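You operate a simulated robot arm through the tools that you are given. There is no shell and no other tool.

You run a simulated robot arm. Do the job below in one go: nothing can be reset, and whatever is moved stays where it is left.

JOB
Press both rubber tips back on the shower chair's bare legs.
Fine: grey tip on the leg with the yellow pin, black tip on the leg with the blue pin.

Only the result counts: the job must be done as asked and must still hold three seconds after the hand-in. Knocking over, shifting, dropping, spilling or breaking anything else fails it.

ROBOT AND FRAMES
A 7-joint arm with a four-finger gripper, fixed in place. Base frame: the origin is on the floor under the middle of its stand, x ahead of it, y to its left, z up. Units: m, rad, N and s.
With the tool pointing down near the work surface it reaches from about 0.1 to 0.94 m from the base axis. Its first joint turns from -1.204 to 3.002 rad. Payload 3.67 kg.
Tool frame: the origin (TCP) lies between the finger pads and is the grasp point; the fingertips stand 0.028 m ahead of it; z points along the fingers, y is the line along which they close. The gripper opens to 0.112 m; its body begins 0.073 m behind the TCP.
Orientation is that of the tool frame in the base frame, as a unit quaternion [w, x, y, z]. With the fingers straight down and closing along the base's y, the tool's x points along the base's -x, its y along +y and its z along -z.

CONTROLS
- The arm moves only by the tool move_arm. Its argument "rows" is a list of rows, each a list of 7 numbers: the shift along the tool's x, y, z in units of 25 mm (1.0 is 25 mm), then the turn, a rotation vector about the tool's x, y, z in units of 8 degrees (1.0 is 8 degrees), then the opening, from 0 (shut) to 1 (fully open). In form: [[dx, dy, dz, wx, wy, wz, fingers], ...]. A call has 1 to 20 rows; each row shifts and turns the commanded pose from where the row before left it, along the tool's axes as they then stand. A call with a number of a shift or a turn outside -1 to 1 is refused whole. Each row takes 0.2 s and may step no farther than 0.05 m and 0.15 rad from the row before; otherwise, or with a gripper value out of range, the whole call is refused. A pose out of reach is approached as far as the arm can. The call stops where the force on the tool passes 40 N (or 10 N more than at its start, if that is more) or the arm is blocked; 0.2 s more then pass. The fingers move at their own pace (about 0.1025 m/s each) and stop on an object; they squeeze with about 28 N. The grip force told is the motor's: it shows also when the fingers shut on nothing. Time passes only in rows, and 0.2 s behind the last, so rows that do not move let the fingers close. The reply holds the time, the measured pose of the TCP, the force on the tool along the base axes, the opening and the grip force, in the units named above and with some noise, with the torque about the TCP (base axes, N m) and any sound that the robot's microphone picked up, and new pictures: "show" is both (left out), scene, wrist or none.
- Cameras (640 x 400 px; columns grow to the right, rows downward): "scene" is fixed at [0.402, -0.4983, 1.095]; the picture's right is [0.76, -0.65, 0.00], its down [-0.09, -0.11, -0.99] and it looks along [0.64, 0.75, -0.15] (base axes); focal length 266 px, centre (320, 200). "wrist" rides on the gripper at [0.06, -0.018, -0.104] in the tool frame; the picture's right is [0.29, 0.96, 0.00], its down [-0.80, 0.24, -0.55] and it looks along [-0.53, 0.16, 0.83] (tool axes); focal length 234 px, centre (320, 200). There is no depth. A picture from a camera that has moved, and an enlarged one, comes with that camera's place and axes in the base frame and with its lens. The place of the scene camera against the robot may be out by one fixed shift of up to 0.012 m in any direction.
- lift_body(by): slides the trunk up (or, below 0, down) by that many m; the arm rides with it, the base frame stays. It gives what a move gives, with no picture.
- inspect(camera, box): a new picture of the part [left, top, right, bottom] of that camera's present view, enlarged. The clock stands still meanwhile.
- job_done(): hands the job in; it is judged then, once.

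Places have to be worked out from the pictures, the camera data and where the tool is seen. Open the gripper and draw the arm clear of the work before you hand the job in, unless the task says otherwise.

The tools are called after ">>>" by a JSON object that holds its "method" and its "body". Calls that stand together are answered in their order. move_arm: Moves the arm, as the interface text tells. Its arguments: {"type":"object","properties":{"rows":{"type":"array"},"show":{"type":"string","enum":["both","scene","wrist","none"]}},"required":["rows"]} The other tools are called the same way: lift_body (by) moves the trunk up or down; inspect (camera, box) takes an enlarged picture of a part of a camera's view; job_done () hands the job in.

At the start:

```text
clock: 0.0
position: [0.5774, 0.3061, 1.3187]
tool_rot: [0.0, 0.0, 1.0, 0.0]
contact_force: [-0.1, -0.9, 0.4]
torque: [-0.02, 0.03, 0.03]
width: 0.1118
gripper_force: 0.0
trunk travel left (down, up): [-0.7, 0.14]
```

scene: 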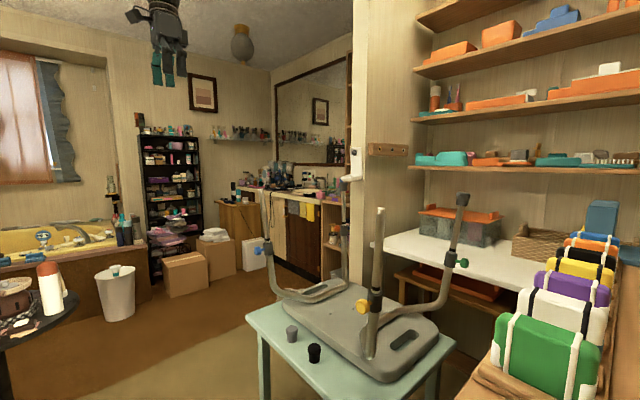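
wrist: 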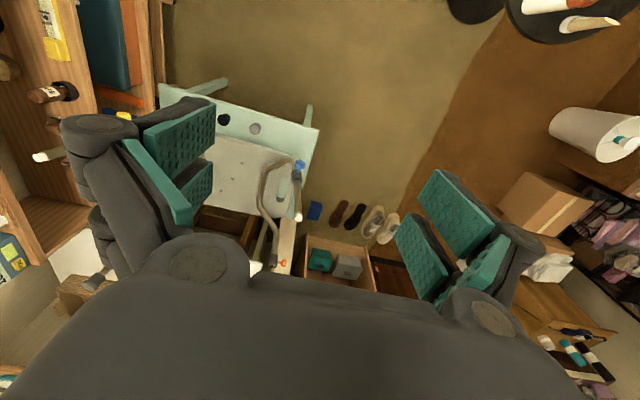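

I start by looking closely at the chair, its legs and the two tips in the scene view. The chair seems to lie upside down on the small table with its legs up, and the two tips lie at the table's near edge.

>>> {"method": "inspect", "body": {"camera": "scene", "box": [240, 180, 480, 400]}}

>>> {"method": "inspect", "body": {"camera": "scene", "box": [260, 310, 360, 380]}}

>>> {"method": "inspect", "body": {"camera": "wrist", "box": [150, 70, 330, 280]}}

```text
1.82 times, centred on (360, 290) of scene
camera zoom: at [0.402, -0.4983, 1.095], right [0.76, -0.65, 0.0], down [-0.09, -0.11, -0.99], along [0.64, 0.75, -0.15], focal length 484 px, centre (247, 36)
```

zoom: 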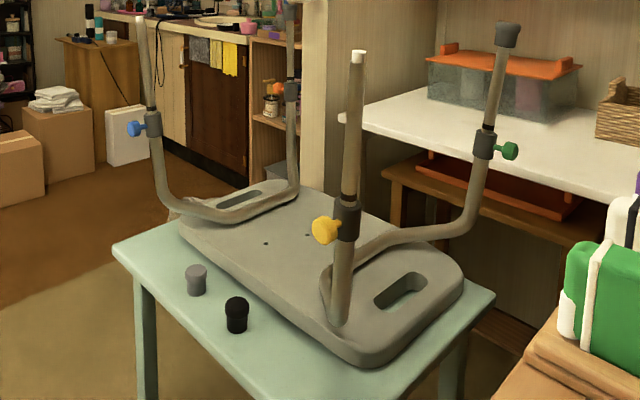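

```text
5.71 times, centred on (310, 345) of scene
camera zoom: at [0.402, -0.4983, 1.095], right [0.76, -0.65, 0.0], down [-0.09, -0.11, -0.99], along [0.64, 0.75, -0.15], focal length 1523 px, centre (377, -629)
```

zoom: 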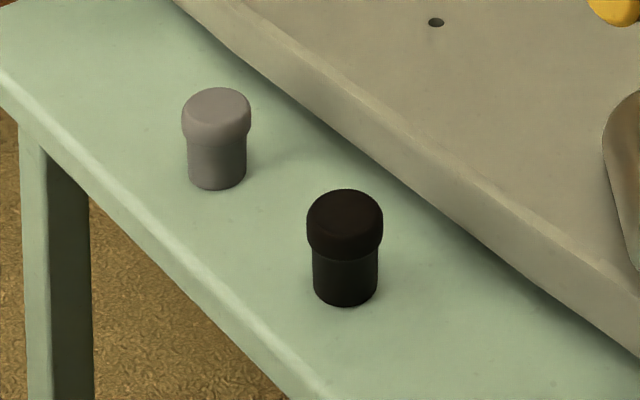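

```text
1.90 times, centred on (240, 175) of wrist
camera zoom: at [0.5174, 0.2866, 1.4214], right [-0.29, 0.96, 0.0], down [0.8, 0.24, 0.55], along [0.53, 0.16, -0.83], focal length 446 px, centre (472, 248)
```

zoom: 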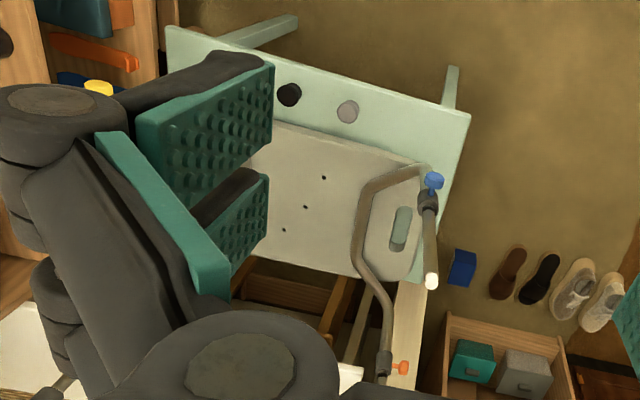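

The bare legs are the ones with the blue and yellow pins. Triangulating gives the grey tip at about (0.827, 0.132), the black tip at about (0.828, 0.022), a table top near z 0.535, and the blue leg's end at about (0.84, 0.33, 1.0). I'll move the hand sideways at the present height to get a second view from above.

>>> {"method": "move_arm", "body": {"rows": [[-0.6, -0.9, 0, 0, 0, 0, 1], [-0.6, -0.9, 0, 0, 0, 0, 1], [-0.6, -0.9, 0, 0, 0, 0, 1], [-0.6, -0.9, 0, 0, 0, 0, 1], [-0.6, -0.9, 0, 0, 0, 0, 1], [-0.6, -0.9, 0, 0, 0, 0, 1], [-0.6, -0.9, 0, 0, 0, 0, 1], [-0.6, -0.9, 0, 0, 0, 0, 1], [0, 0, 0, 0, 0, 0, 1]], "show": "both"}}

```text
clock: 2.0
position: [0.6972, 0.1269, 1.3189]
tool_rot: [0.0, -0.001, 1.0, 0.0]
contact_force: [-0.5, -0.2, 1.3]
torque: [-0.03, -0.01, -0.02]
width: 0.1119
gripper_force: 0.1
trunk travel left (down, up): [-0.7, 0.14]
camera wrist: at [0.637, 0.108, 1.4212], right [-0.29, 0.96, 0.0], down [0.8, 0.24, 0.55], along [0.53, 0.16, -0.83], focal length 234 px, centre (320, 200)
```

scene: 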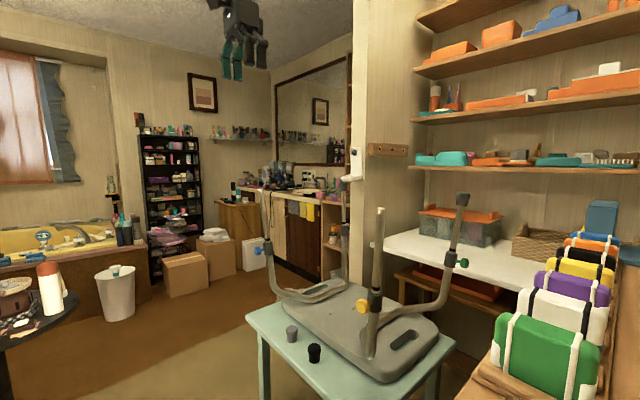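
wrist: 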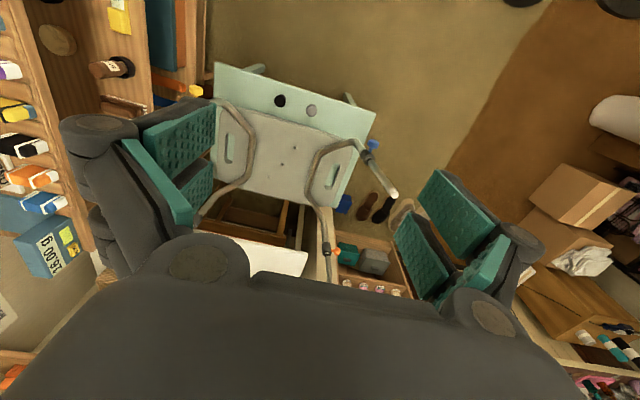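

The view is clearer now. I'll enlarge the blue leg, the tips and the yellow pin in the wrist view to pin their places down.

>>> {"method": "inspect", "body": {"camera": "wrist", "box": [320, 120, 420, 220]}}

>>> {"method": "inspect", "body": {"camera": "wrist", "box": [250, 70, 350, 140]}}

>>> {"method": "inspect", "body": {"camera": "wrist", "box": [120, 60, 280, 260]}}

>>> {"method": "inspect", "body": {"camera": "scene", "box": [200, 0, 300, 90]}}

```text
4.00 times, centred on (370, 170) of wrist
camera zoom: at [0.637, 0.108, 1.4212], right [-0.29, 0.96, 0.0], down [0.8, 0.24, 0.55], along [0.53, 0.16, -0.83], focal length 937 px, centre (120, 320)
```

zoom: 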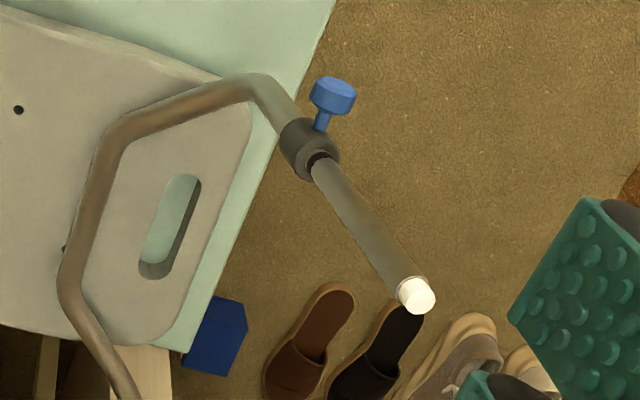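

```text
5.71 times, centred on (300, 105) of wrist
camera zoom: at [0.637, 0.108, 1.4212], right [-0.29, 0.96, 0.0], down [0.8, 0.24, 0.55], along [0.53, 0.16, -0.83], focal length 1338 px, centre (434, 743)
```

zoom: 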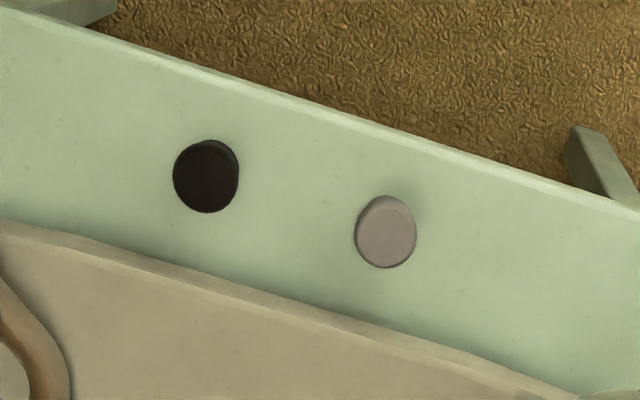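

```text
2.00 times, centred on (200, 160) of wrist
camera zoom: at [0.637, 0.108, 1.4212], right [-0.29, 0.96, 0.0], down [0.8, 0.24, 0.55], along [0.53, 0.16, -0.83], focal length 468 px, centre (560, 280)
```

zoom: 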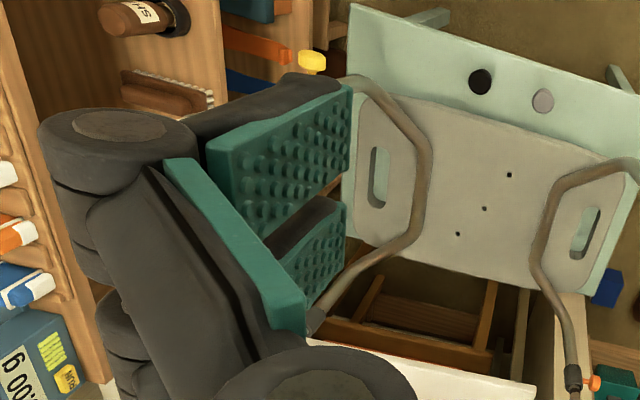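

```text
4.44 times, centred on (250, 45) of scene
camera zoom: at [0.402, -0.4983, 1.095], right [0.76, -0.65, 0.0], down [-0.09, -0.11, -0.99], along [0.64, 0.75, -0.15], focal length 1184 px, centre (631, 889)
```

zoom: 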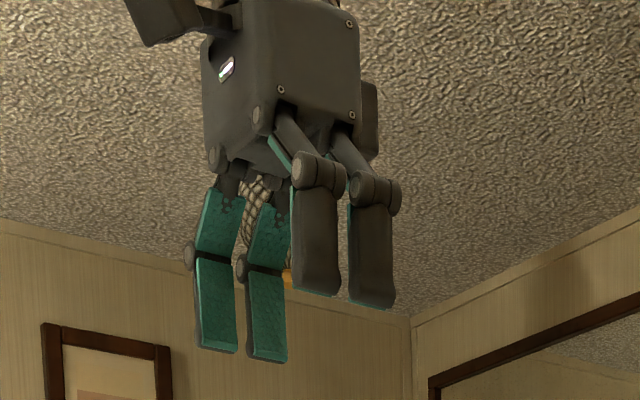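

From the two wrist views I get the blue leg end at about (0.845, 0.334, 1.002), the grey tip's top at about (0.827, 0.135, 0.575) and the black tip's top at about (0.829, 0.025, 0.574). I'll move above the grey tip while still high and narrow the gripper so its fingers clear the black tip.

>>> {"method": "move_arm", "body": {"rows": [[-0.86, 0.05, 0, 0, 0, 0, 0.65], [-0.86, 0.05, 0, 0, 0, 0, 0.65], [-0.86, 0.05, 0, 0, 0, 0, 0.65], [-0.86, 0.05, 0, 0, 0, 0, 0.65], [-0.86, 0.05, 0, 0, 0, 0, 0.65], [-0.86, 0.05, 0, 0, 0, 0, 0.65], [0, 0, 0, 0, 0, 0, 0.65]], "show": "both"}}

```text
clock: 3.6
position: [0.8264, 0.1297, 1.3199]
tool_rot: [0.001, -0.001, 1.0, 0.0]
contact_force: [-0.1, -0.8, 0.4]
torque: [0.01, 0.02, -0.02]
width: 0.0731
gripper_force: 0.0
trunk travel left (down, up): [-0.7, 0.14]
camera wrist: at [0.7649, 0.1119, 1.4215], right [-0.29, 0.96, 0.0], down [0.8, 0.24, 0.56], along [0.53, 0.16, -0.83], focal length 234 px, centre (320, 200)
```

scene: 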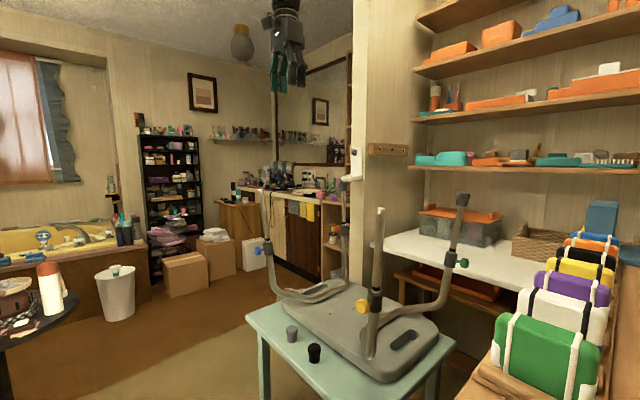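
wrist: 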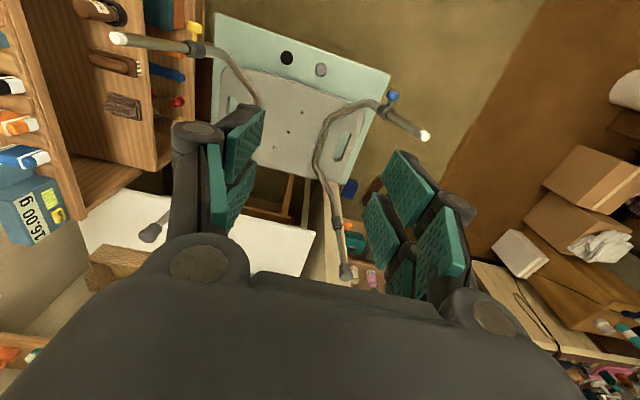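

Both bare legs are in view from here, and the back legs (green and orange pins) still have their tips. I'll enlarge the yellow and blue leg ends.

>>> {"method": "inspect", "body": {"camera": "wrist", "box": [90, 10, 270, 110]}}

>>> {"method": "inspect", "body": {"camera": "wrist", "box": [350, 70, 450, 160]}}

>>> {"method": "inspect", "body": {"camera": "wrist", "box": [260, 30, 360, 100]}}

>>> {"method": "inspect", "body": {"camera": "scene", "box": [350, 180, 420, 330]}}

>>> {"method": "inspect", "body": {"camera": "scene", "box": [230, 160, 300, 280]}}

```text
3.56 times, centred on (180, 60) of wrist
camera zoom: at [0.7649, 0.1119, 1.4215], right [-0.29, 0.96, 0.0], down [0.8, 0.24, 0.56], along [0.53, 0.16, -0.83], focal length 833 px, centre (818, 698)
```

zoom: 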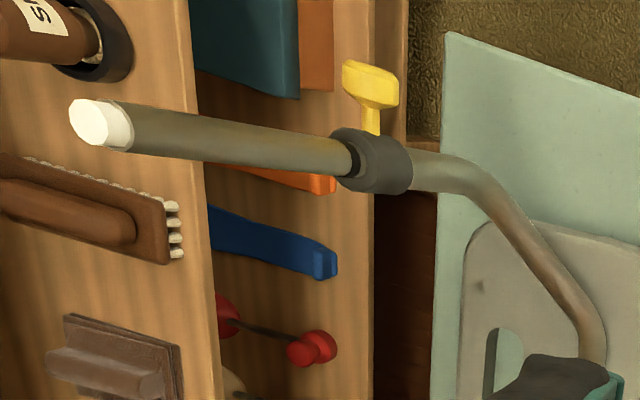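

```text
4.44 times, centred on (400, 115) of wrist
camera zoom: at [0.7649, 0.1119, 1.4215], right [-0.29, 0.96, 0.0], down [0.8, 0.24, 0.56], along [0.53, 0.16, -0.83], focal length 1041 px, centre (-36, 578)
```

zoom: 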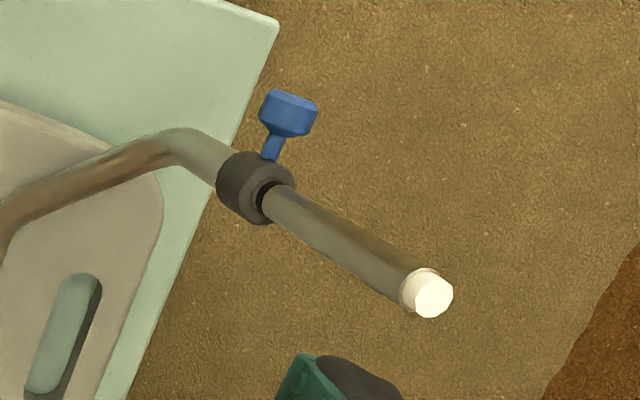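

```text
5.71 times, centred on (310, 65) of wrist
camera zoom: at [0.7649, 0.1119, 1.4215], right [-0.29, 0.96, 0.0], down [0.8, 0.24, 0.56], along [0.53, 0.16, -0.83], focal length 1338 px, centre (377, 971)
```

zoom: 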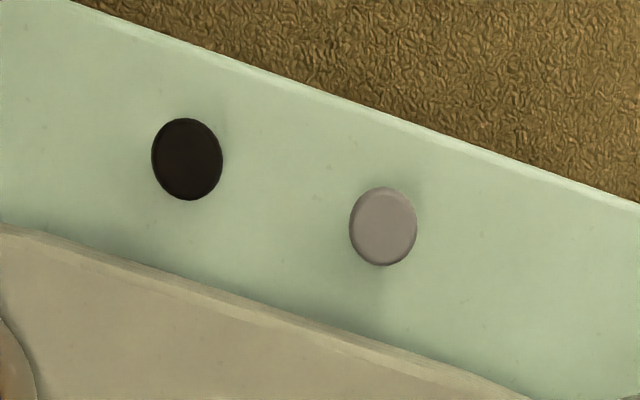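

```text
2.67 times, centred on (385, 255) of scene
camera zoom: at [0.402, -0.4983, 1.095], right [0.76, -0.65, 0.0], down [-0.09, -0.11, -0.99], along [0.64, 0.75, -0.15], focal length 710 px, centre (147, 53)
```

zoom: 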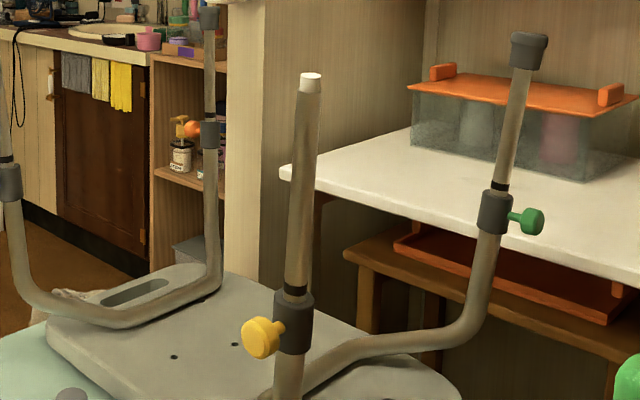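

```text
3.33 times, centred on (265, 220) of scene
camera zoom: at [0.402, -0.4983, 1.095], right [0.76, -0.65, 0.0], down [-0.09, -0.11, -0.99], along [0.64, 0.75, -0.15], focal length 888 px, centre (503, 133)
```

zoom: 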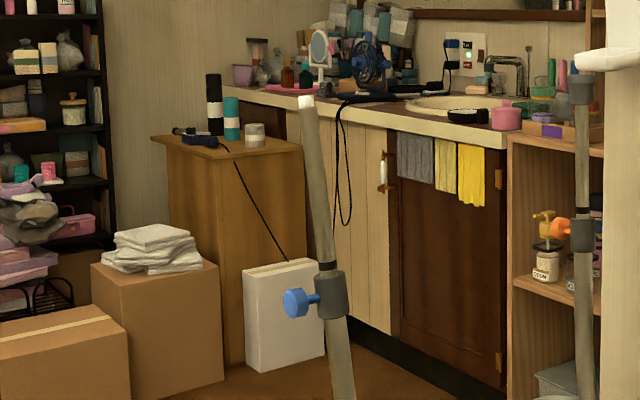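

The legs look symmetric: ends at about x 0.845, y 0.079±0.255, z 1.005, leaning outward by roughly (-0.05, ±0.10). The hand is over the grey tip at (0.829, 0.135), so I lower the trunk part of the way between the legs.

>>> {"method": "lift_body", "body": {"by": -0.5}}

```text
refused: -0.5 is not a number from -0.4 to 0.4
```

The limit is 0.4 m per call, so I lower by 0.4 first.

>>> {"method": "lift_body", "body": {"by": -0.4}}

```text
clock: 7.4
position: [0.828, 0.1304, 0.9188]
tool_rot: [0.0, -0.001, 1.0, 0.0]
contact_force: [-0.3, -0.1, -0.2]
torque: [0.05, 0.01, 0.01]
width: 0.0726
gripper_force: 0.2
trunk travel left (down, up): [-0.3, 0.54]
```

The trunk came down with no contact and the TCP is at z 0.919. I'll check both views before going lower.

>>> {"method": "move_arm", "body": {"rows": [[0, 0.15, 0, 0, 0, 0, 0.65]], "show": "both"}}

>>> {"method": "inspect", "body": {"camera": "wrist", "box": [240, 20, 400, 120]}}

```text
clock: 7.8
position: [0.8259, 0.1331, 0.9179]
tool_rot: [0.0, 0.0, 1.0, 0.0]
contact_force: [0.5, 0.6, -0.8]
torque: [0.0, 0.04, -0.02]
width: 0.0727
gripper_force: 0.0
trunk travel left (down, up): [-0.3, 0.54]
camera wrist: at [0.7654, 0.1159, 1.0206], right [-0.29, 0.96, 0.0], down [0.8, 0.24, 0.55], along [0.53, 0.16, -0.83], focal length 234 px, centre (320, 200)
```

scene: 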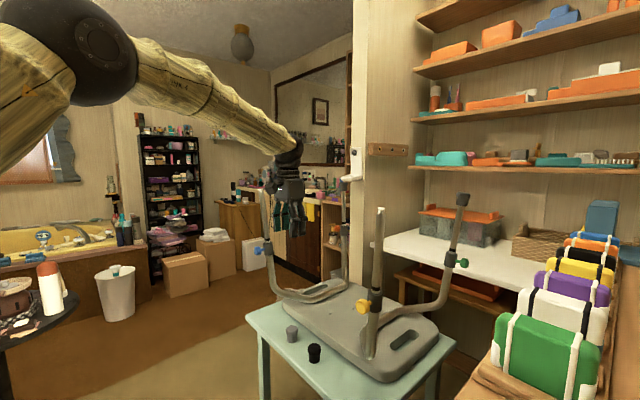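
wrist: 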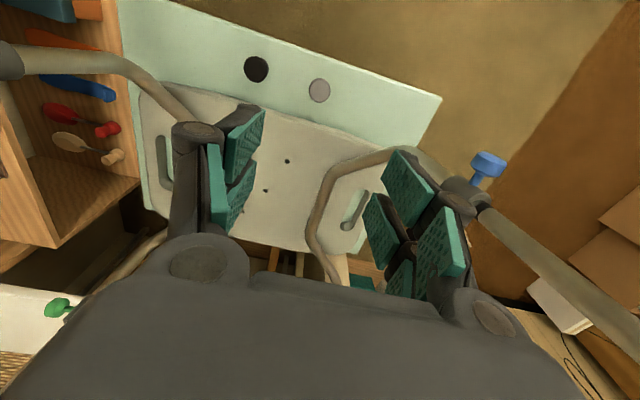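

```text
4.00 times, centred on (320, 70) of wrist
camera zoom: at [0.7654, 0.1159, 1.0206], right [-0.29, 0.96, 0.0], down [0.8, 0.24, 0.55], along [0.53, 0.16, -0.83], focal length 937 px, centre (320, 720)
```

zoom: 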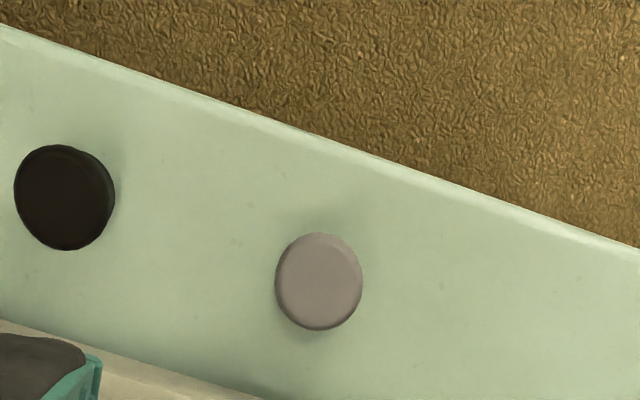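

From this view the grey tip is at (0.830, 0.135) and the black one at (0.830, 0.024), with their tops near z 0.572. I correct the hand a few millimetres, then lower the trunk the remaining 0.28 m, which leaves the fingertips about 35 mm above the tip's top.

>>> {"method": "move_arm", "body": {"rows": [[-0.19, 0.06, 0, 0, 0, 0, 0.65], [0, 0, 0, 0, 0, 0, 0.65]], "show": "none"}}

>>> {"method": "lift_body", "body": {"by": -0.28}}

>>> {"method": "move_arm", "body": {"rows": [[0, 0, 0, 0, 0, 0, 0.65]], "show": "both"}}

>>> {"method": "inspect", "body": {"camera": "wrist", "box": [200, 60, 440, 220]}}

>>> {"method": "inspect", "body": {"camera": "scene", "box": [250, 280, 360, 370]}}

```text
clock: 8.4
position: [0.8321, 0.1358, 0.9186]
tool_rot: [0.0, 0.0, 1.0, 0.0]
contact_force: [-1.0, 0.2, -0.1]
torque: [-0.05, 0.02, -0.01]
width: 0.073
gripper_force: 0.1
trunk travel left (down, up): [-0.3, 0.54]
```

```text
clock: 11.3
position: [0.831, 0.1364, 0.6378]
tool_rot: [0.0, 0.0, 1.0, 0.0]
contact_force: [-0.4, -0.5, -0.5]
torque: [-0.01, -0.01, -0.03]
width: 0.0728
gripper_force: 0.1
trunk travel left (down, up): [-0.02, 0.82]
```

```text
clock: 11.7
position: [0.8318, 0.1348, 0.6365]
tool_rot: [0.0, 0.0, 1.0, 0.0]
contact_force: [0.6, 0.2, -0.5]
torque: [0.01, 0.03, -0.02]
width: 0.0726
gripper_force: 0.2
trunk travel left (down, up): [-0.02, 0.82]
camera wrist: at [0.7707, 0.1171, 0.741], right [-0.29, 0.96, 0.0], down [0.8, 0.24, 0.55], along [0.53, 0.16, -0.83], focal length 234 px, centre (320, 200)
```

scene: 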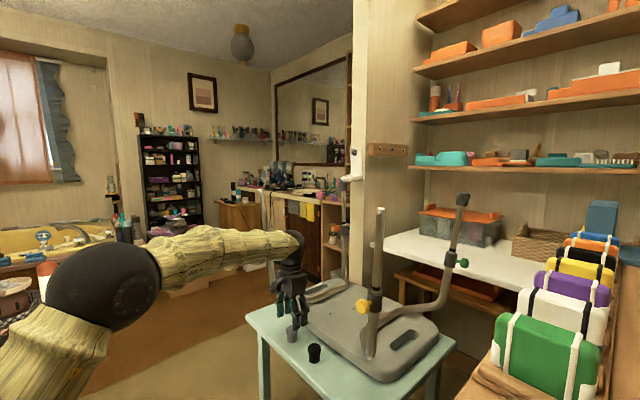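
wrist: 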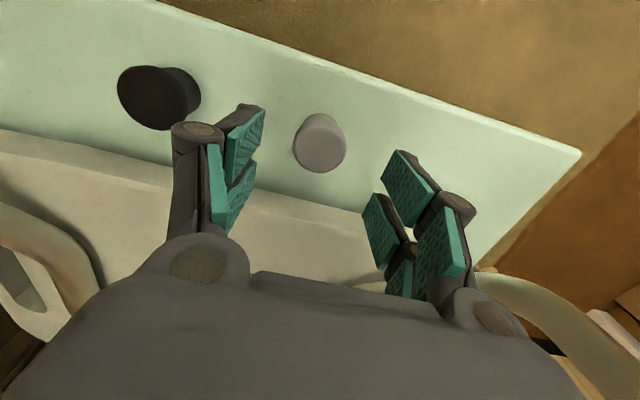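

```text
2.50 times, centred on (320, 140) of wrist
camera zoom: at [0.7707, 0.1171, 0.741], right [-0.29, 0.96, 0.0], down [0.8, 0.24, 0.55], along [0.53, 0.16, -0.83], focal length 585 px, centre (320, 350)
```

zoom: 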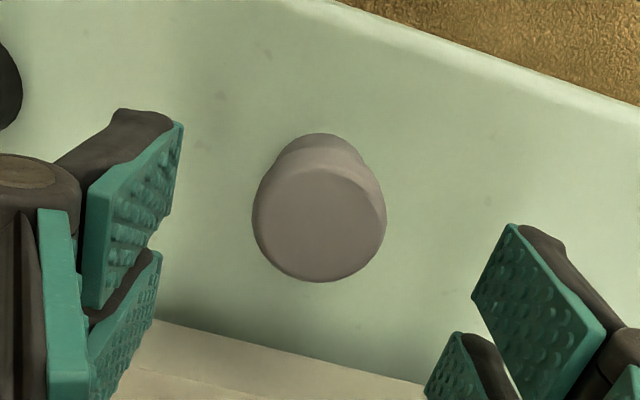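

```text
4.44 times, centred on (305, 325) of scene
camera zoom: at [0.402, -0.4983, 1.095], right [0.76, -0.65, 0.0], down [-0.09, -0.11, -0.99], along [0.64, 0.75, -0.15], focal length 1184 px, centre (387, -356)
```

zoom: 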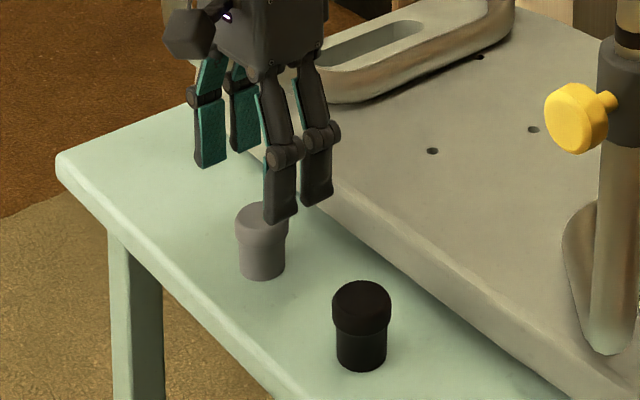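

The hand is centred over the grey tip (TCP about (0.831, 0.135, 0.637)), the table top is near z 0.536 and the tip's top near z 0.574. I descend about 58 mm and look again before the last bit.

>>> {"method": "move_arm", "body": {"rows": [[0, 0, 0.58, 0, 0, 0, 0.65], [0, 0, 0.58, 0, 0, 0, 0.65], [0, 0, 0.58, 0, 0, 0, 0.65], [0, 0, 0.58, 0, 0, 0, 0.65], [0, 0, 0, 0, 0, 0, 0.65]], "show": "wrist"}}

>>> {"method": "inspect", "body": {"camera": "scene", "box": [260, 290, 340, 360]}}

>>> {"method": "inspect", "body": {"camera": "wrist", "box": [180, 80, 460, 280]}}

```text
clock: 12.9
position: [0.8316, 0.1339, 0.578]
tool_rot: [-0.001, 0.0, 1.0, 0.001]
contact_force: [0.3, 0.3, -0.9]
torque: [0.04, 0.03, 0.0]
width: 0.0729
gripper_force: 0.0
trunk travel left (down, up): [-0.02, 0.82]
camera wrist: at [0.7711, 0.1157, 0.6819], right [-0.29, 0.96, 0.0], down [0.8, 0.24, 0.55], along [0.53, 0.16, -0.83], focal length 234 px, centre (320, 200)
```

wrist: 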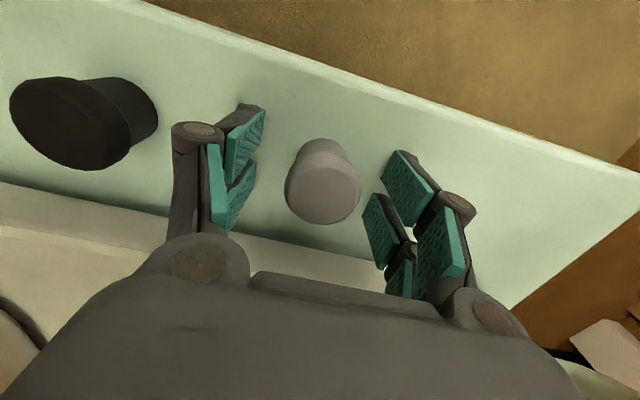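

```text
5.71 times, centred on (300, 325) of scene
camera zoom: at [0.402, -0.4983, 1.095], right [0.76, -0.65, 0.0], down [-0.09, -0.11, -0.99], along [0.64, 0.75, -0.15], focal length 1523 px, centre (434, -514)
```

zoom: 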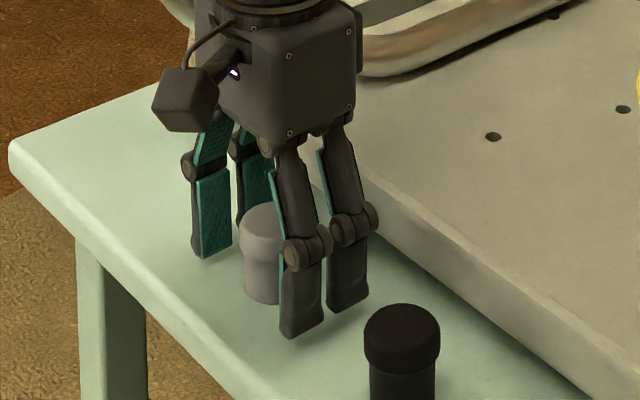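

```text
2.00 times, centred on (320, 180) of wrist
camera zoom: at [0.7711, 0.1157, 0.6819], right [-0.29, 0.96, 0.0], down [0.8, 0.24, 0.55], along [0.53, 0.16, -0.83], focal length 468 px, centre (320, 240)
```

zoom: 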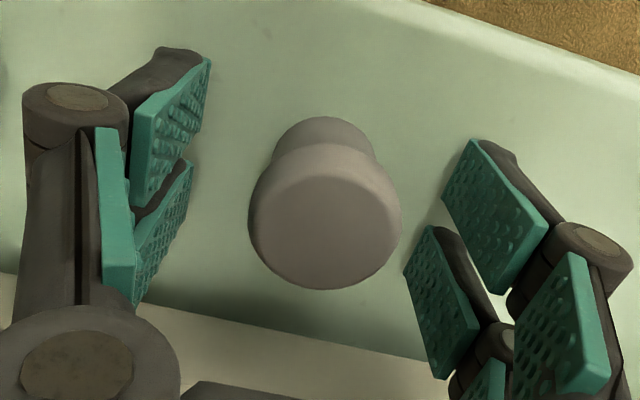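

The fingertips are at about z 0.55 on either side of the tip, clear of the table (about z 0.541), and the pads cover the wide cap. I close the gripper on the grey tip here.

>>> {"method": "move_arm", "body": {"rows": [[0, 0, 0, 0, 0, 0, 0.45], [0, 0, 0, 0, 0, 0, 0.3], [0, 0, 0, 0, 0, 0, 0], [0, 0, 0, 0, 0, 0, 0], [0, 0, 0, 0, 0, 0, 0]], "show": "both"}}

>>> {"method": "inspect", "body": {"camera": "wrist", "box": [180, 80, 460, 280]}}

>>> {"method": "inspect", "body": {"camera": "scene", "box": [260, 290, 340, 360]}}

```text
clock: 14.1
position: [0.8317, 0.1348, 0.5781]
tool_rot: [0.0, 0.001, 1.0, 0.0]
contact_force: [1.4, -0.5, 3.6]
torque: [-0.02, -0.05, 0.01]
width: 0.0327
gripper_force: 27.6
trunk travel left (down, up): [-0.02, 0.82]
camera wrist: at [0.771, 0.116, 0.6816], right [-0.29, 0.96, 0.0], down [0.8, 0.24, 0.55], along [0.53, 0.16, -0.83], focal length 234 px, centre (320, 200)
```

scene: 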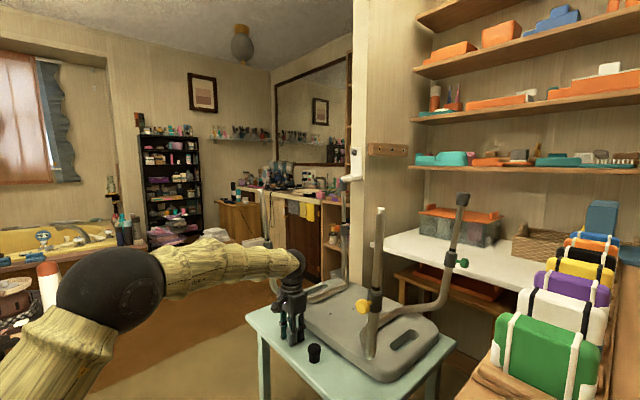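
wrist: 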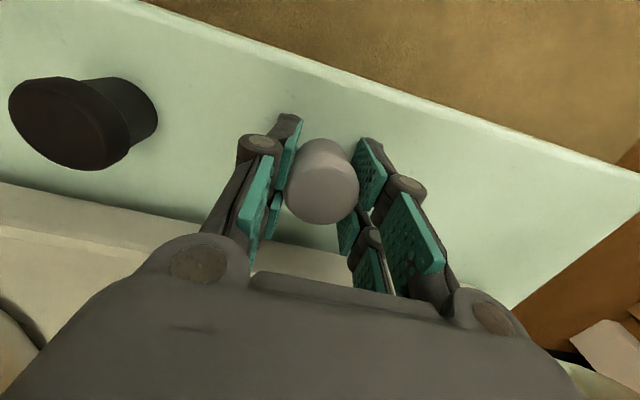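

```text
2.00 times, centred on (320, 180) of wrist
camera zoom: at [0.771, 0.116, 0.6816], right [-0.29, 0.96, 0.0], down [0.8, 0.24, 0.55], along [0.53, 0.16, -0.83], focal length 468 px, centre (320, 240)
```

zoom: 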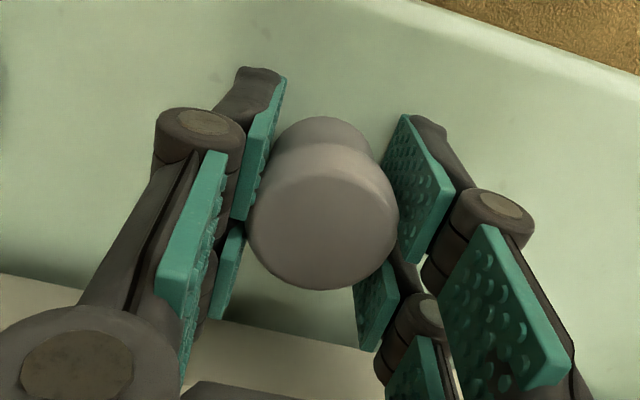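

```text
5.71 times, centred on (300, 325) of scene
camera zoom: at [0.402, -0.4983, 1.095], right [0.76, -0.65, 0.0], down [-0.09, -0.11, -0.99], along [0.64, 0.75, -0.15], focal length 1523 px, centre (434, -514)
```

zoom: 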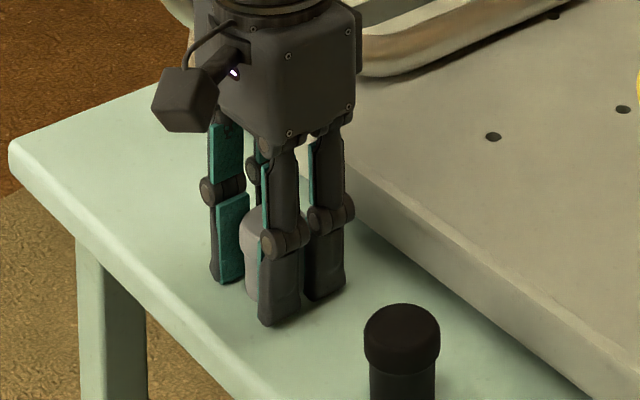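

The fingers hold the grey tip (width 0.033, 27.6 N) with the tip seated between the finger pairs. I lift it 30 mm with the arm and check that it comes along.

>>> {"method": "move_arm", "body": {"rows": [[0, 0, -0.3, 0, 0, 0, 0], [0, 0, -0.4, 0, 0, 0, 0], [0, 0, -0.5, 0, 0, 0, 0], [0, 0, 0, 0, 0, 0, 0]], "show": "both"}}

>>> {"method": "inspect", "body": {"camera": "scene", "box": [260, 280, 340, 350]}}

>>> {"method": "inspect", "body": {"camera": "wrist", "box": [180, 80, 460, 280]}}

```text
clock: 15.1
position: [0.8335, 0.133, 0.6085]
tool_rot: [-0.003, 0.002, 1.0, 0.003]
contact_force: [-0.8, 0.4, -0.3]
torque: [-0.03, -0.02, 0.03]
width: 0.0329
gripper_force: 28.3
trunk travel left (down, up): [-0.02, 0.82]
camera wrist: at [0.7722, 0.1138, 0.7103], right [-0.28, 0.96, 0.01], down [0.8, 0.23, 0.55], along [0.53, 0.16, -0.83], focal length 234 px, centre (320, 200)
```

scene: 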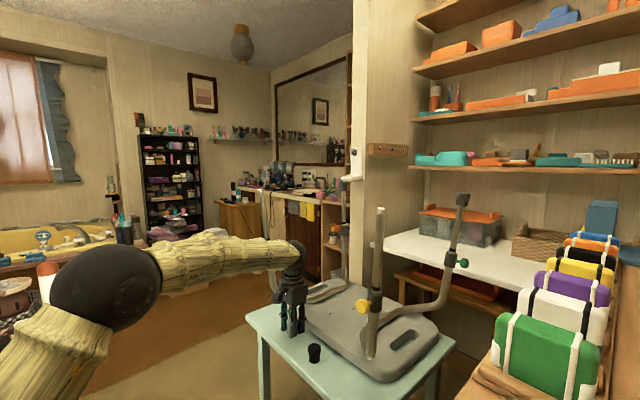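
wrist: 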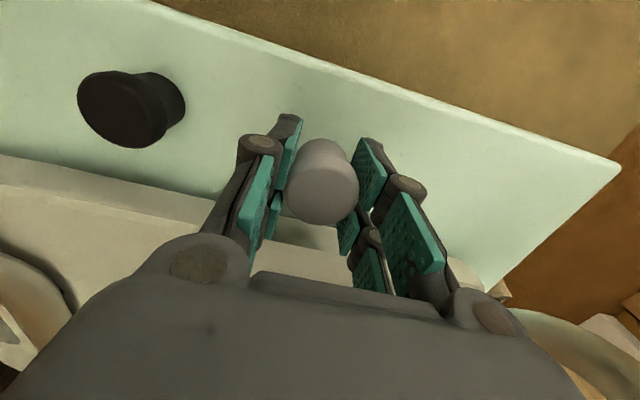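

```text
5.71 times, centred on (300, 315) of scene
camera zoom: at [0.402, -0.4983, 1.095], right [0.76, -0.65, 0.0], down [-0.09, -0.11, -0.99], along [0.64, 0.75, -0.15], focal length 1523 px, centre (434, -457)
```

zoom: 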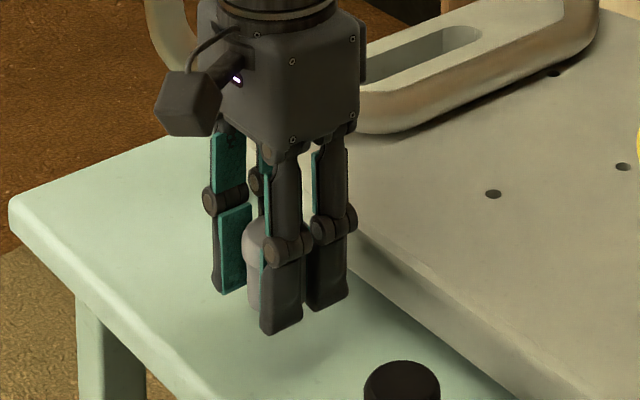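

```text
2.00 times, centred on (320, 180) of wrist
camera zoom: at [0.7722, 0.1138, 0.7103], right [-0.28, 0.96, 0.01], down [0.8, 0.23, 0.55], along [0.53, 0.16, -0.83], focal length 468 px, centre (320, 240)
```

zoom: 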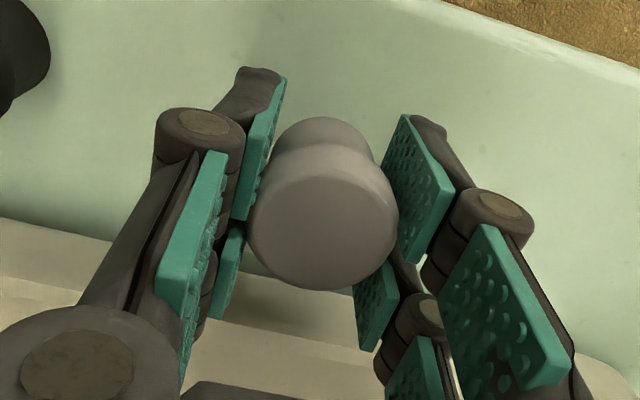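

The grey tip came off the table and sits unchanged in the fingers. I raise the trunk so it clears the leg ends (about z 1.005), starting with 0.4 m.

>>> {"method": "lift_body", "body": {"by": 0.4}}

>>> {"method": "lift_body", "body": {"by": 0.12}}

>>> {"method": "move_arm", "body": {"rows": [[0.4, -0.8, 0, 0, 0, 0, 0], [0.4, -0.8, 0, 0, 0, 0, 0], [0.4, -0.8, 0, 0, 0, 0, 0], [0.4, -0.8, 0, 0, 0, 0, 0], [0.4, -0.8, 0, 0, 0, 0, 0], [0.4, -0.8, 0, 0, 0, 0, 0], [0, 0, 0, 0, 0, 0, 0]], "show": "both"}}

```text
clock: 18.9
position: [0.8322, 0.1315, 1.0105]
tool_rot: [0.0, 0.003, 1.0, 0.003]
contact_force: [0.5, -0.6, 0.1]
torque: [0.01, 0.02, 0.0]
width: 0.0324
gripper_force: 28.4
trunk travel left (down, up): [-0.42, 0.42]
```

```text
clock: 20.4
position: [0.833, 0.1299, 1.1304]
tool_rot: [0.0, 0.002, 1.0, 0.003]
contact_force: [0.9, 0.0, -0.3]
torque: [-0.07, 0.01, 0.0]
width: 0.0321
gripper_force: 27.9
trunk travel left (down, up): [-0.54, 0.3]
```

```text
clock: 22.0
position: [0.771, 0.0145, 1.1285]
tool_rot: [0.001, 0.0, 1.0, 0.0]
contact_force: [0.4, 0.4, -0.3]
torque: [0.0, 0.02, -0.01]
width: 0.0322
gripper_force: 28.0
trunk travel left (down, up): [-0.54, 0.3]
camera wrist: at [0.7102, -0.0034, 1.2316], right [-0.29, 0.96, 0.0], down [0.8, 0.24, 0.55], along [0.53, 0.16, -0.83], focal length 234 px, centre (320, 200)
```

scene: 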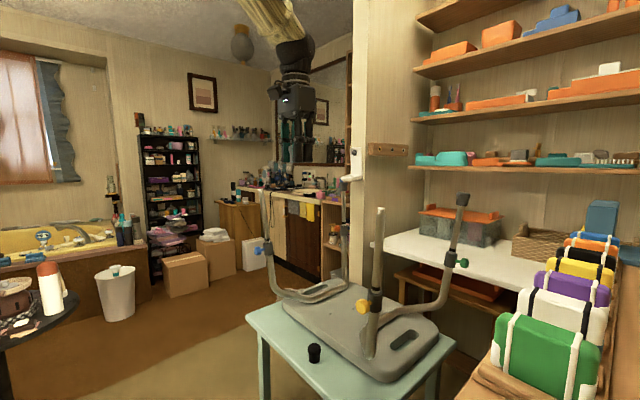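
wrist: 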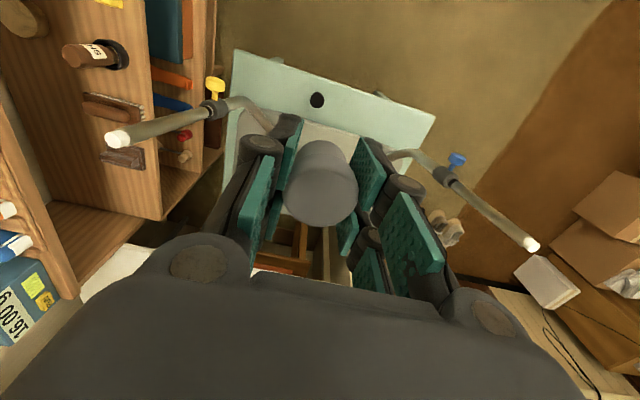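

Both bare legs show well from here. I enlarge each to fix the end and the lean.

>>> {"method": "inspect", "body": {"camera": "wrist", "box": [90, 70, 250, 170]}}

>>> {"method": "inspect", "body": {"camera": "wrist", "box": [400, 150, 560, 250]}}

>>> {"method": "inspect", "body": {"camera": "wrist", "box": [90, 110, 150, 160]}}

```text
4.00 times, centred on (170, 120) of wrist
camera zoom: at [0.7102, -0.0034, 1.2316], right [-0.29, 0.96, 0.0], down [0.8, 0.24, 0.55], along [0.53, 0.16, -0.83], focal length 937 px, centre (920, 520)
```

zoom: 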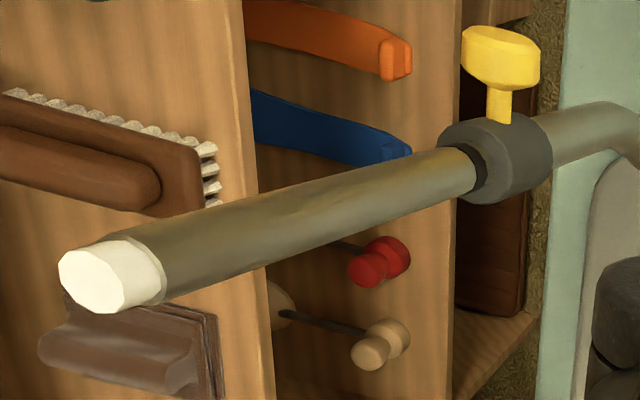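

```text
4.00 times, centred on (480, 200) of wrist
camera zoom: at [0.7102, -0.0034, 1.2316], right [-0.29, 0.96, 0.0], down [0.8, 0.24, 0.55], along [0.53, 0.16, -0.83], focal length 937 px, centre (-320, 200)
```

zoom: 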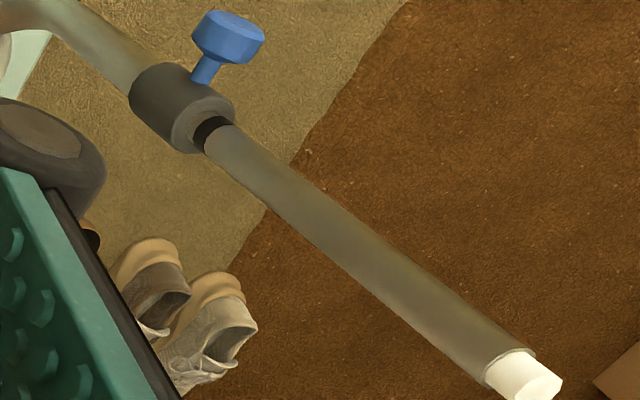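

```text
8.00 times, centred on (120, 135) of wrist
camera zoom: at [0.7102, -0.0034, 1.2316], right [-0.29, 0.96, 0.0], down [0.8, 0.24, 0.55], along [0.53, 0.16, -0.83], focal length 1873 px, centre (1920, 720)
```

zoom: 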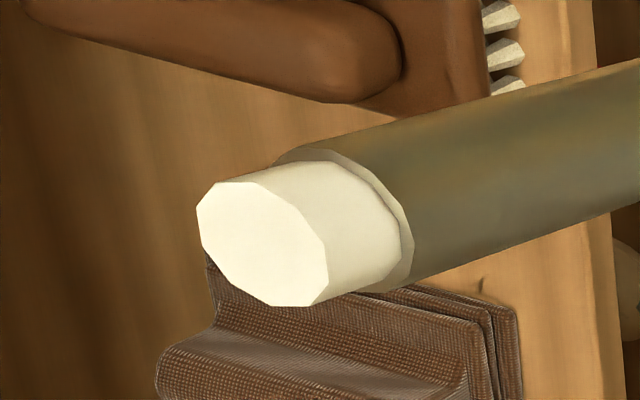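

Triangulation puts the yellow leg's end face at (0.845, -0.176, 1.007), and the end has a narrower white plug. I take finer scene pictures of both legs to settle the lean.

>>> {"method": "inspect", "body": {"camera": "scene", "box": [350, 200, 400, 300]}}

>>> {"method": "inspect", "body": {"camera": "scene", "box": [240, 180, 290, 260]}}

>>> {"method": "inspect", "body": {"camera": "scene", "box": [260, 90, 340, 180]}}

```text
4.00 times, centred on (375, 250) of scene
camera zoom: at [0.402, -0.4983, 1.095], right [0.76, -0.65, 0.0], down [-0.09, -0.11, -0.99], along [0.64, 0.75, -0.15], focal length 1066 px, centre (100, 0)
```

zoom: 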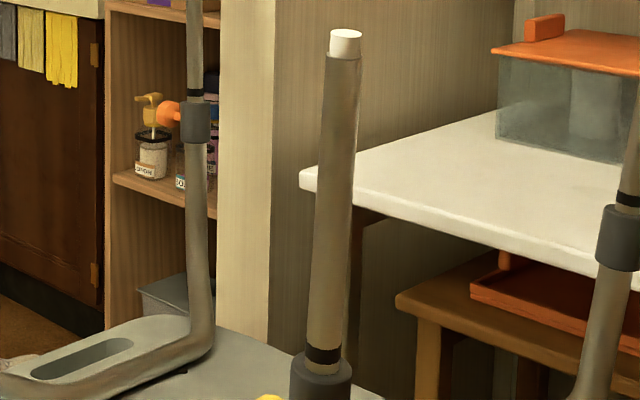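

```text
5.00 times, centred on (265, 220) of scene
camera zoom: at [0.402, -0.4983, 1.095], right [0.76, -0.65, 0.0], down [-0.09, -0.11, -0.99], along [0.64, 0.75, -0.15], focal length 1332 px, centre (595, 100)
```

zoom: 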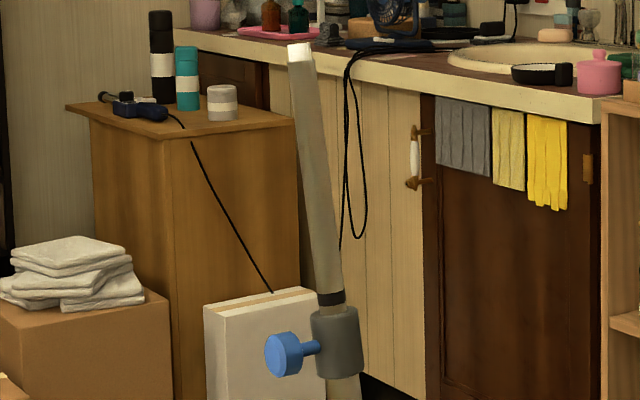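

```text
4.44 times, centred on (300, 135) of scene
camera zoom: at [0.402, -0.4983, 1.095], right [0.76, -0.65, 0.0], down [-0.09, -0.11, -0.99], along [0.64, 0.75, -0.15], focal length 1184 px, centre (409, 489)
```

zoom: 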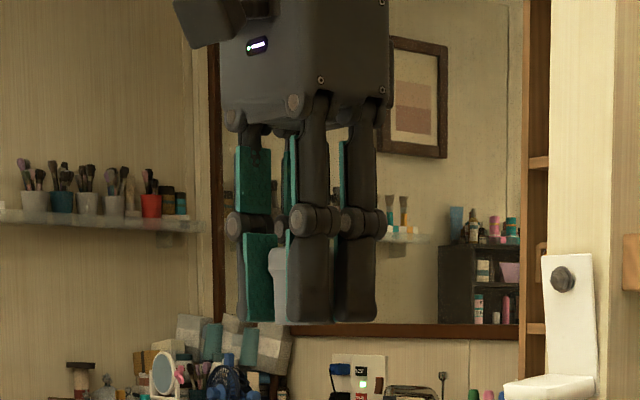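

Combining three views, both bare legs lean outward by about (-0.058, ±0.09) per metre of rise, roughly 6°. I bring the grey tip above the yellow leg's end, staying about 85 mm clear, and tilt the tool onto the leg's axis.

>>> {"method": "move_arm", "body": {"rows": [[-0.307, -0.887, 0, 0, 0, 0, 0], [-0.307, -0.887, 0, 0, 0, 0, 0], [-0.307, -0.887, 0, 0, 0, 0, 0], [-0.307, -0.887, 0, 0, 0, 0, 0], [-0.307, -0.887, 0, 0, 0, 0, 0], [-0.307, -0.887, 0, 0, 0, 0, 0], [-0.307, -0.887, 0, 0, 0, 0, 0], [-0.307, -0.887, 0, 0, 0, 0, 0], [-0.307, -0.887, 0, 0, 0, 0, 0], [0, 0, 0, -0.32, -0.21, 0, 0], [0, 0, 0, -0.32, -0.21, 0, 0], [0, 0, 0, 0, 0, 0, 0]], "show": "both"}}

>>> {"method": "inspect", "body": {"camera": "scene", "box": [350, 130, 430, 240]}}

>>> {"method": "inspect", "body": {"camera": "wrist", "box": [200, 60, 440, 220]}}

```text
clock: 24.6
position: [0.8396, -0.1838, 1.1309]
tool_rot: [0.03, 0.001, 0.999, 0.045]
contact_force: [0.5, -0.5, 0.1]
torque: [-0.02, -0.01, 0.01]
width: 0.032
gripper_force: 28.4
trunk travel left (down, up): [-0.54, 0.3]
camera wrist: at [0.7735, -0.2117, 1.2275], right [-0.29, 0.95, 0.07], down [0.76, 0.19, 0.62], along [0.58, 0.23, -0.78], focal length 234 px, centre (320, 200)
```

scene: 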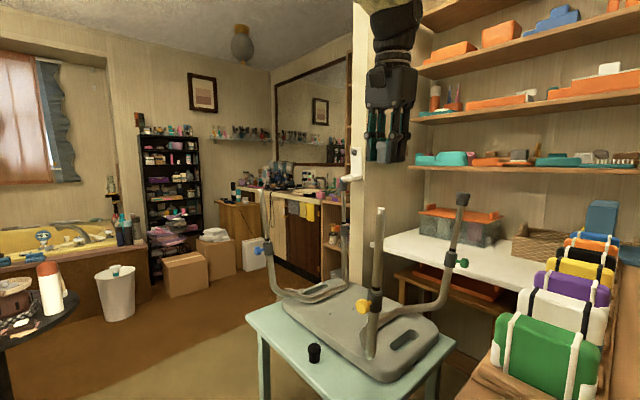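
wrist: 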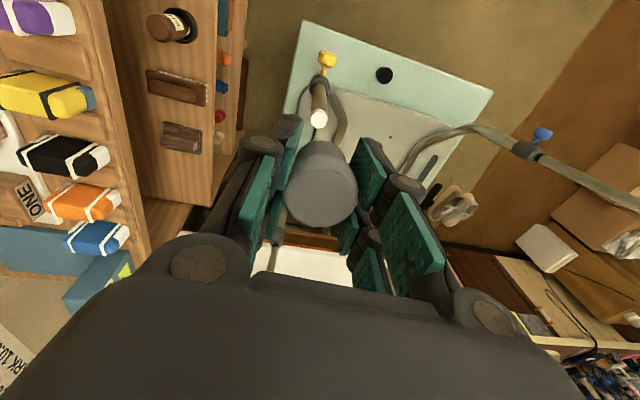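

```text
3.64 times, centred on (390, 185) of scene
camera zoom: at [0.402, -0.4983, 1.095], right [0.76, -0.65, 0.0], down [-0.09, -0.11, -0.99], along [0.64, 0.75, -0.15], focal length 969 px, centre (66, 254)
```

zoom: 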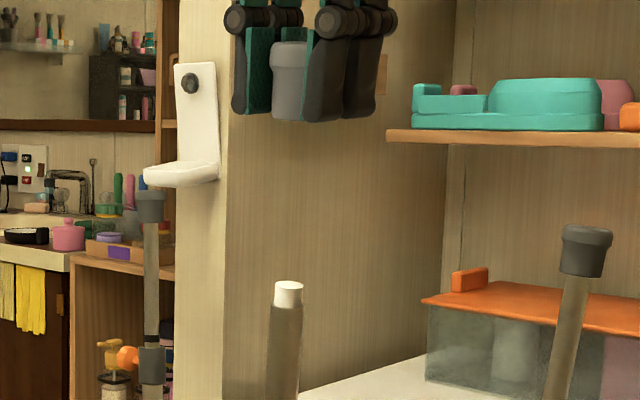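

```text
2.50 times, centred on (320, 140) of wrist
camera zoom: at [0.7735, -0.2117, 1.2275], right [-0.29, 0.95, 0.07], down [0.76, 0.19, 0.62], along [0.58, 0.23, -0.78], focal length 585 px, centre (320, 350)
```

zoom: 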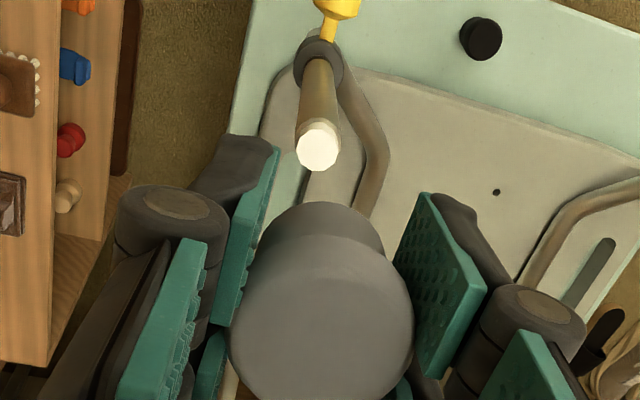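

The tool's axis and the leg line up in the wrist view (the leg end sits on the tool's centre column), and the tip is centred in the grip. I correct about 3 mm sideways and descend along the leg's axis to leave roughly 13 mm between the tip's mouth and the leg end.

>>> {"method": "move_arm", "body": {"rows": [[0.12, -0.1, 0.2, 0, 0, 0, 0], [0, 0, 0.7, 0, 0, 0, 0], [0, 0, 0.7, 0, 0, 0, 0], [0, 0, 0.7, 0, 0, 0, 0], [0, 0, 0.7, 0, 0, 0, 0], [0, 0, 0, 0, 0, 0, 0]], "show": "both"}}

>>> {"method": "inspect", "body": {"camera": "scene", "box": [350, 150, 410, 240]}}

>>> {"method": "inspect", "body": {"camera": "wrist", "box": [240, 80, 400, 180]}}

```text
clock: 26.0
position: [0.8411, -0.1793, 1.0553]
tool_rot: [0.03, -0.001, 0.999, 0.044]
contact_force: [-0.4, -0.2, 0.3]
torque: [0.02, -0.02, 0.0]
width: 0.032
gripper_force: 28.0
trunk travel left (down, up): [-0.54, 0.3]
camera wrist: at [0.7749, -0.2079, 1.1527], right [-0.29, 0.95, 0.07], down [0.76, 0.19, 0.62], along [0.58, 0.23, -0.78], focal length 234 px, centre (320, 200)
```

scene: 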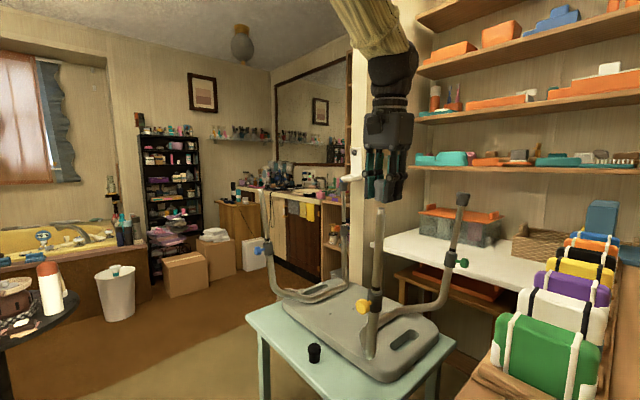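
wrist: 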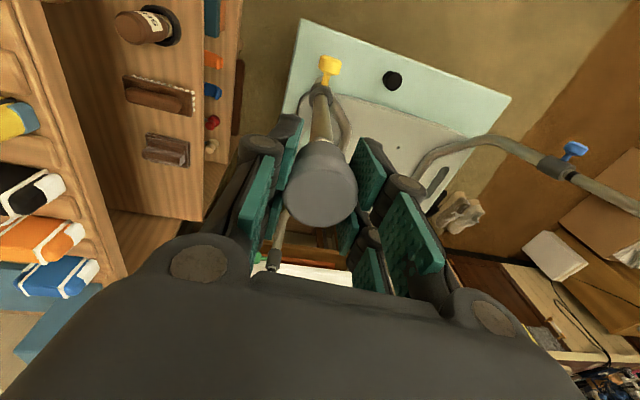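

```text
4.44 times, centred on (380, 195) of scene
camera zoom: at [0.402, -0.4983, 1.095], right [0.76, -0.65, 0.0], down [-0.09, -0.11, -0.99], along [0.64, 0.75, -0.15], focal length 1184 px, centre (53, 222)
```

zoom: 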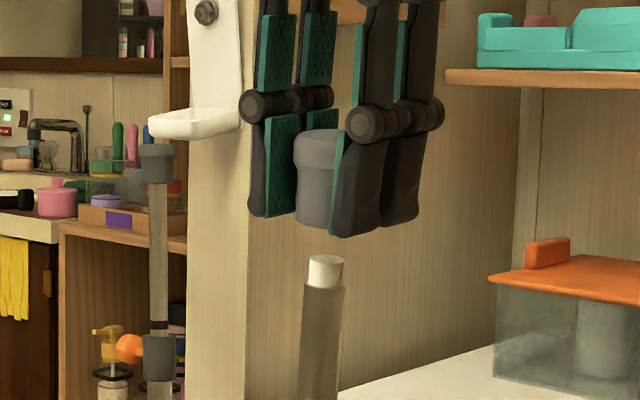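

```text
4.00 times, centred on (320, 130) of wrist
camera zoom: at [0.7749, -0.2079, 1.1527], right [-0.29, 0.95, 0.07], down [0.76, 0.19, 0.62], along [0.58, 0.23, -0.78], focal length 937 px, centre (320, 480)
```

zoom: 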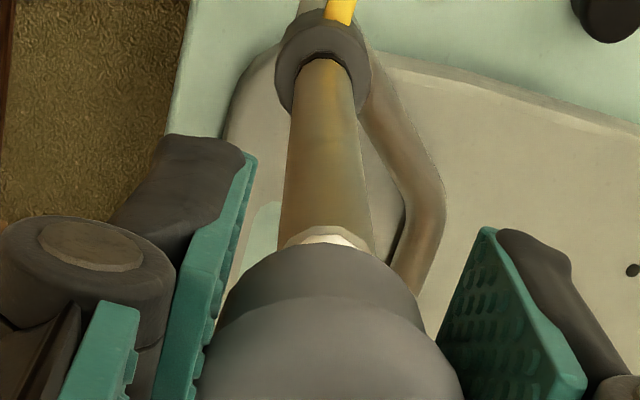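

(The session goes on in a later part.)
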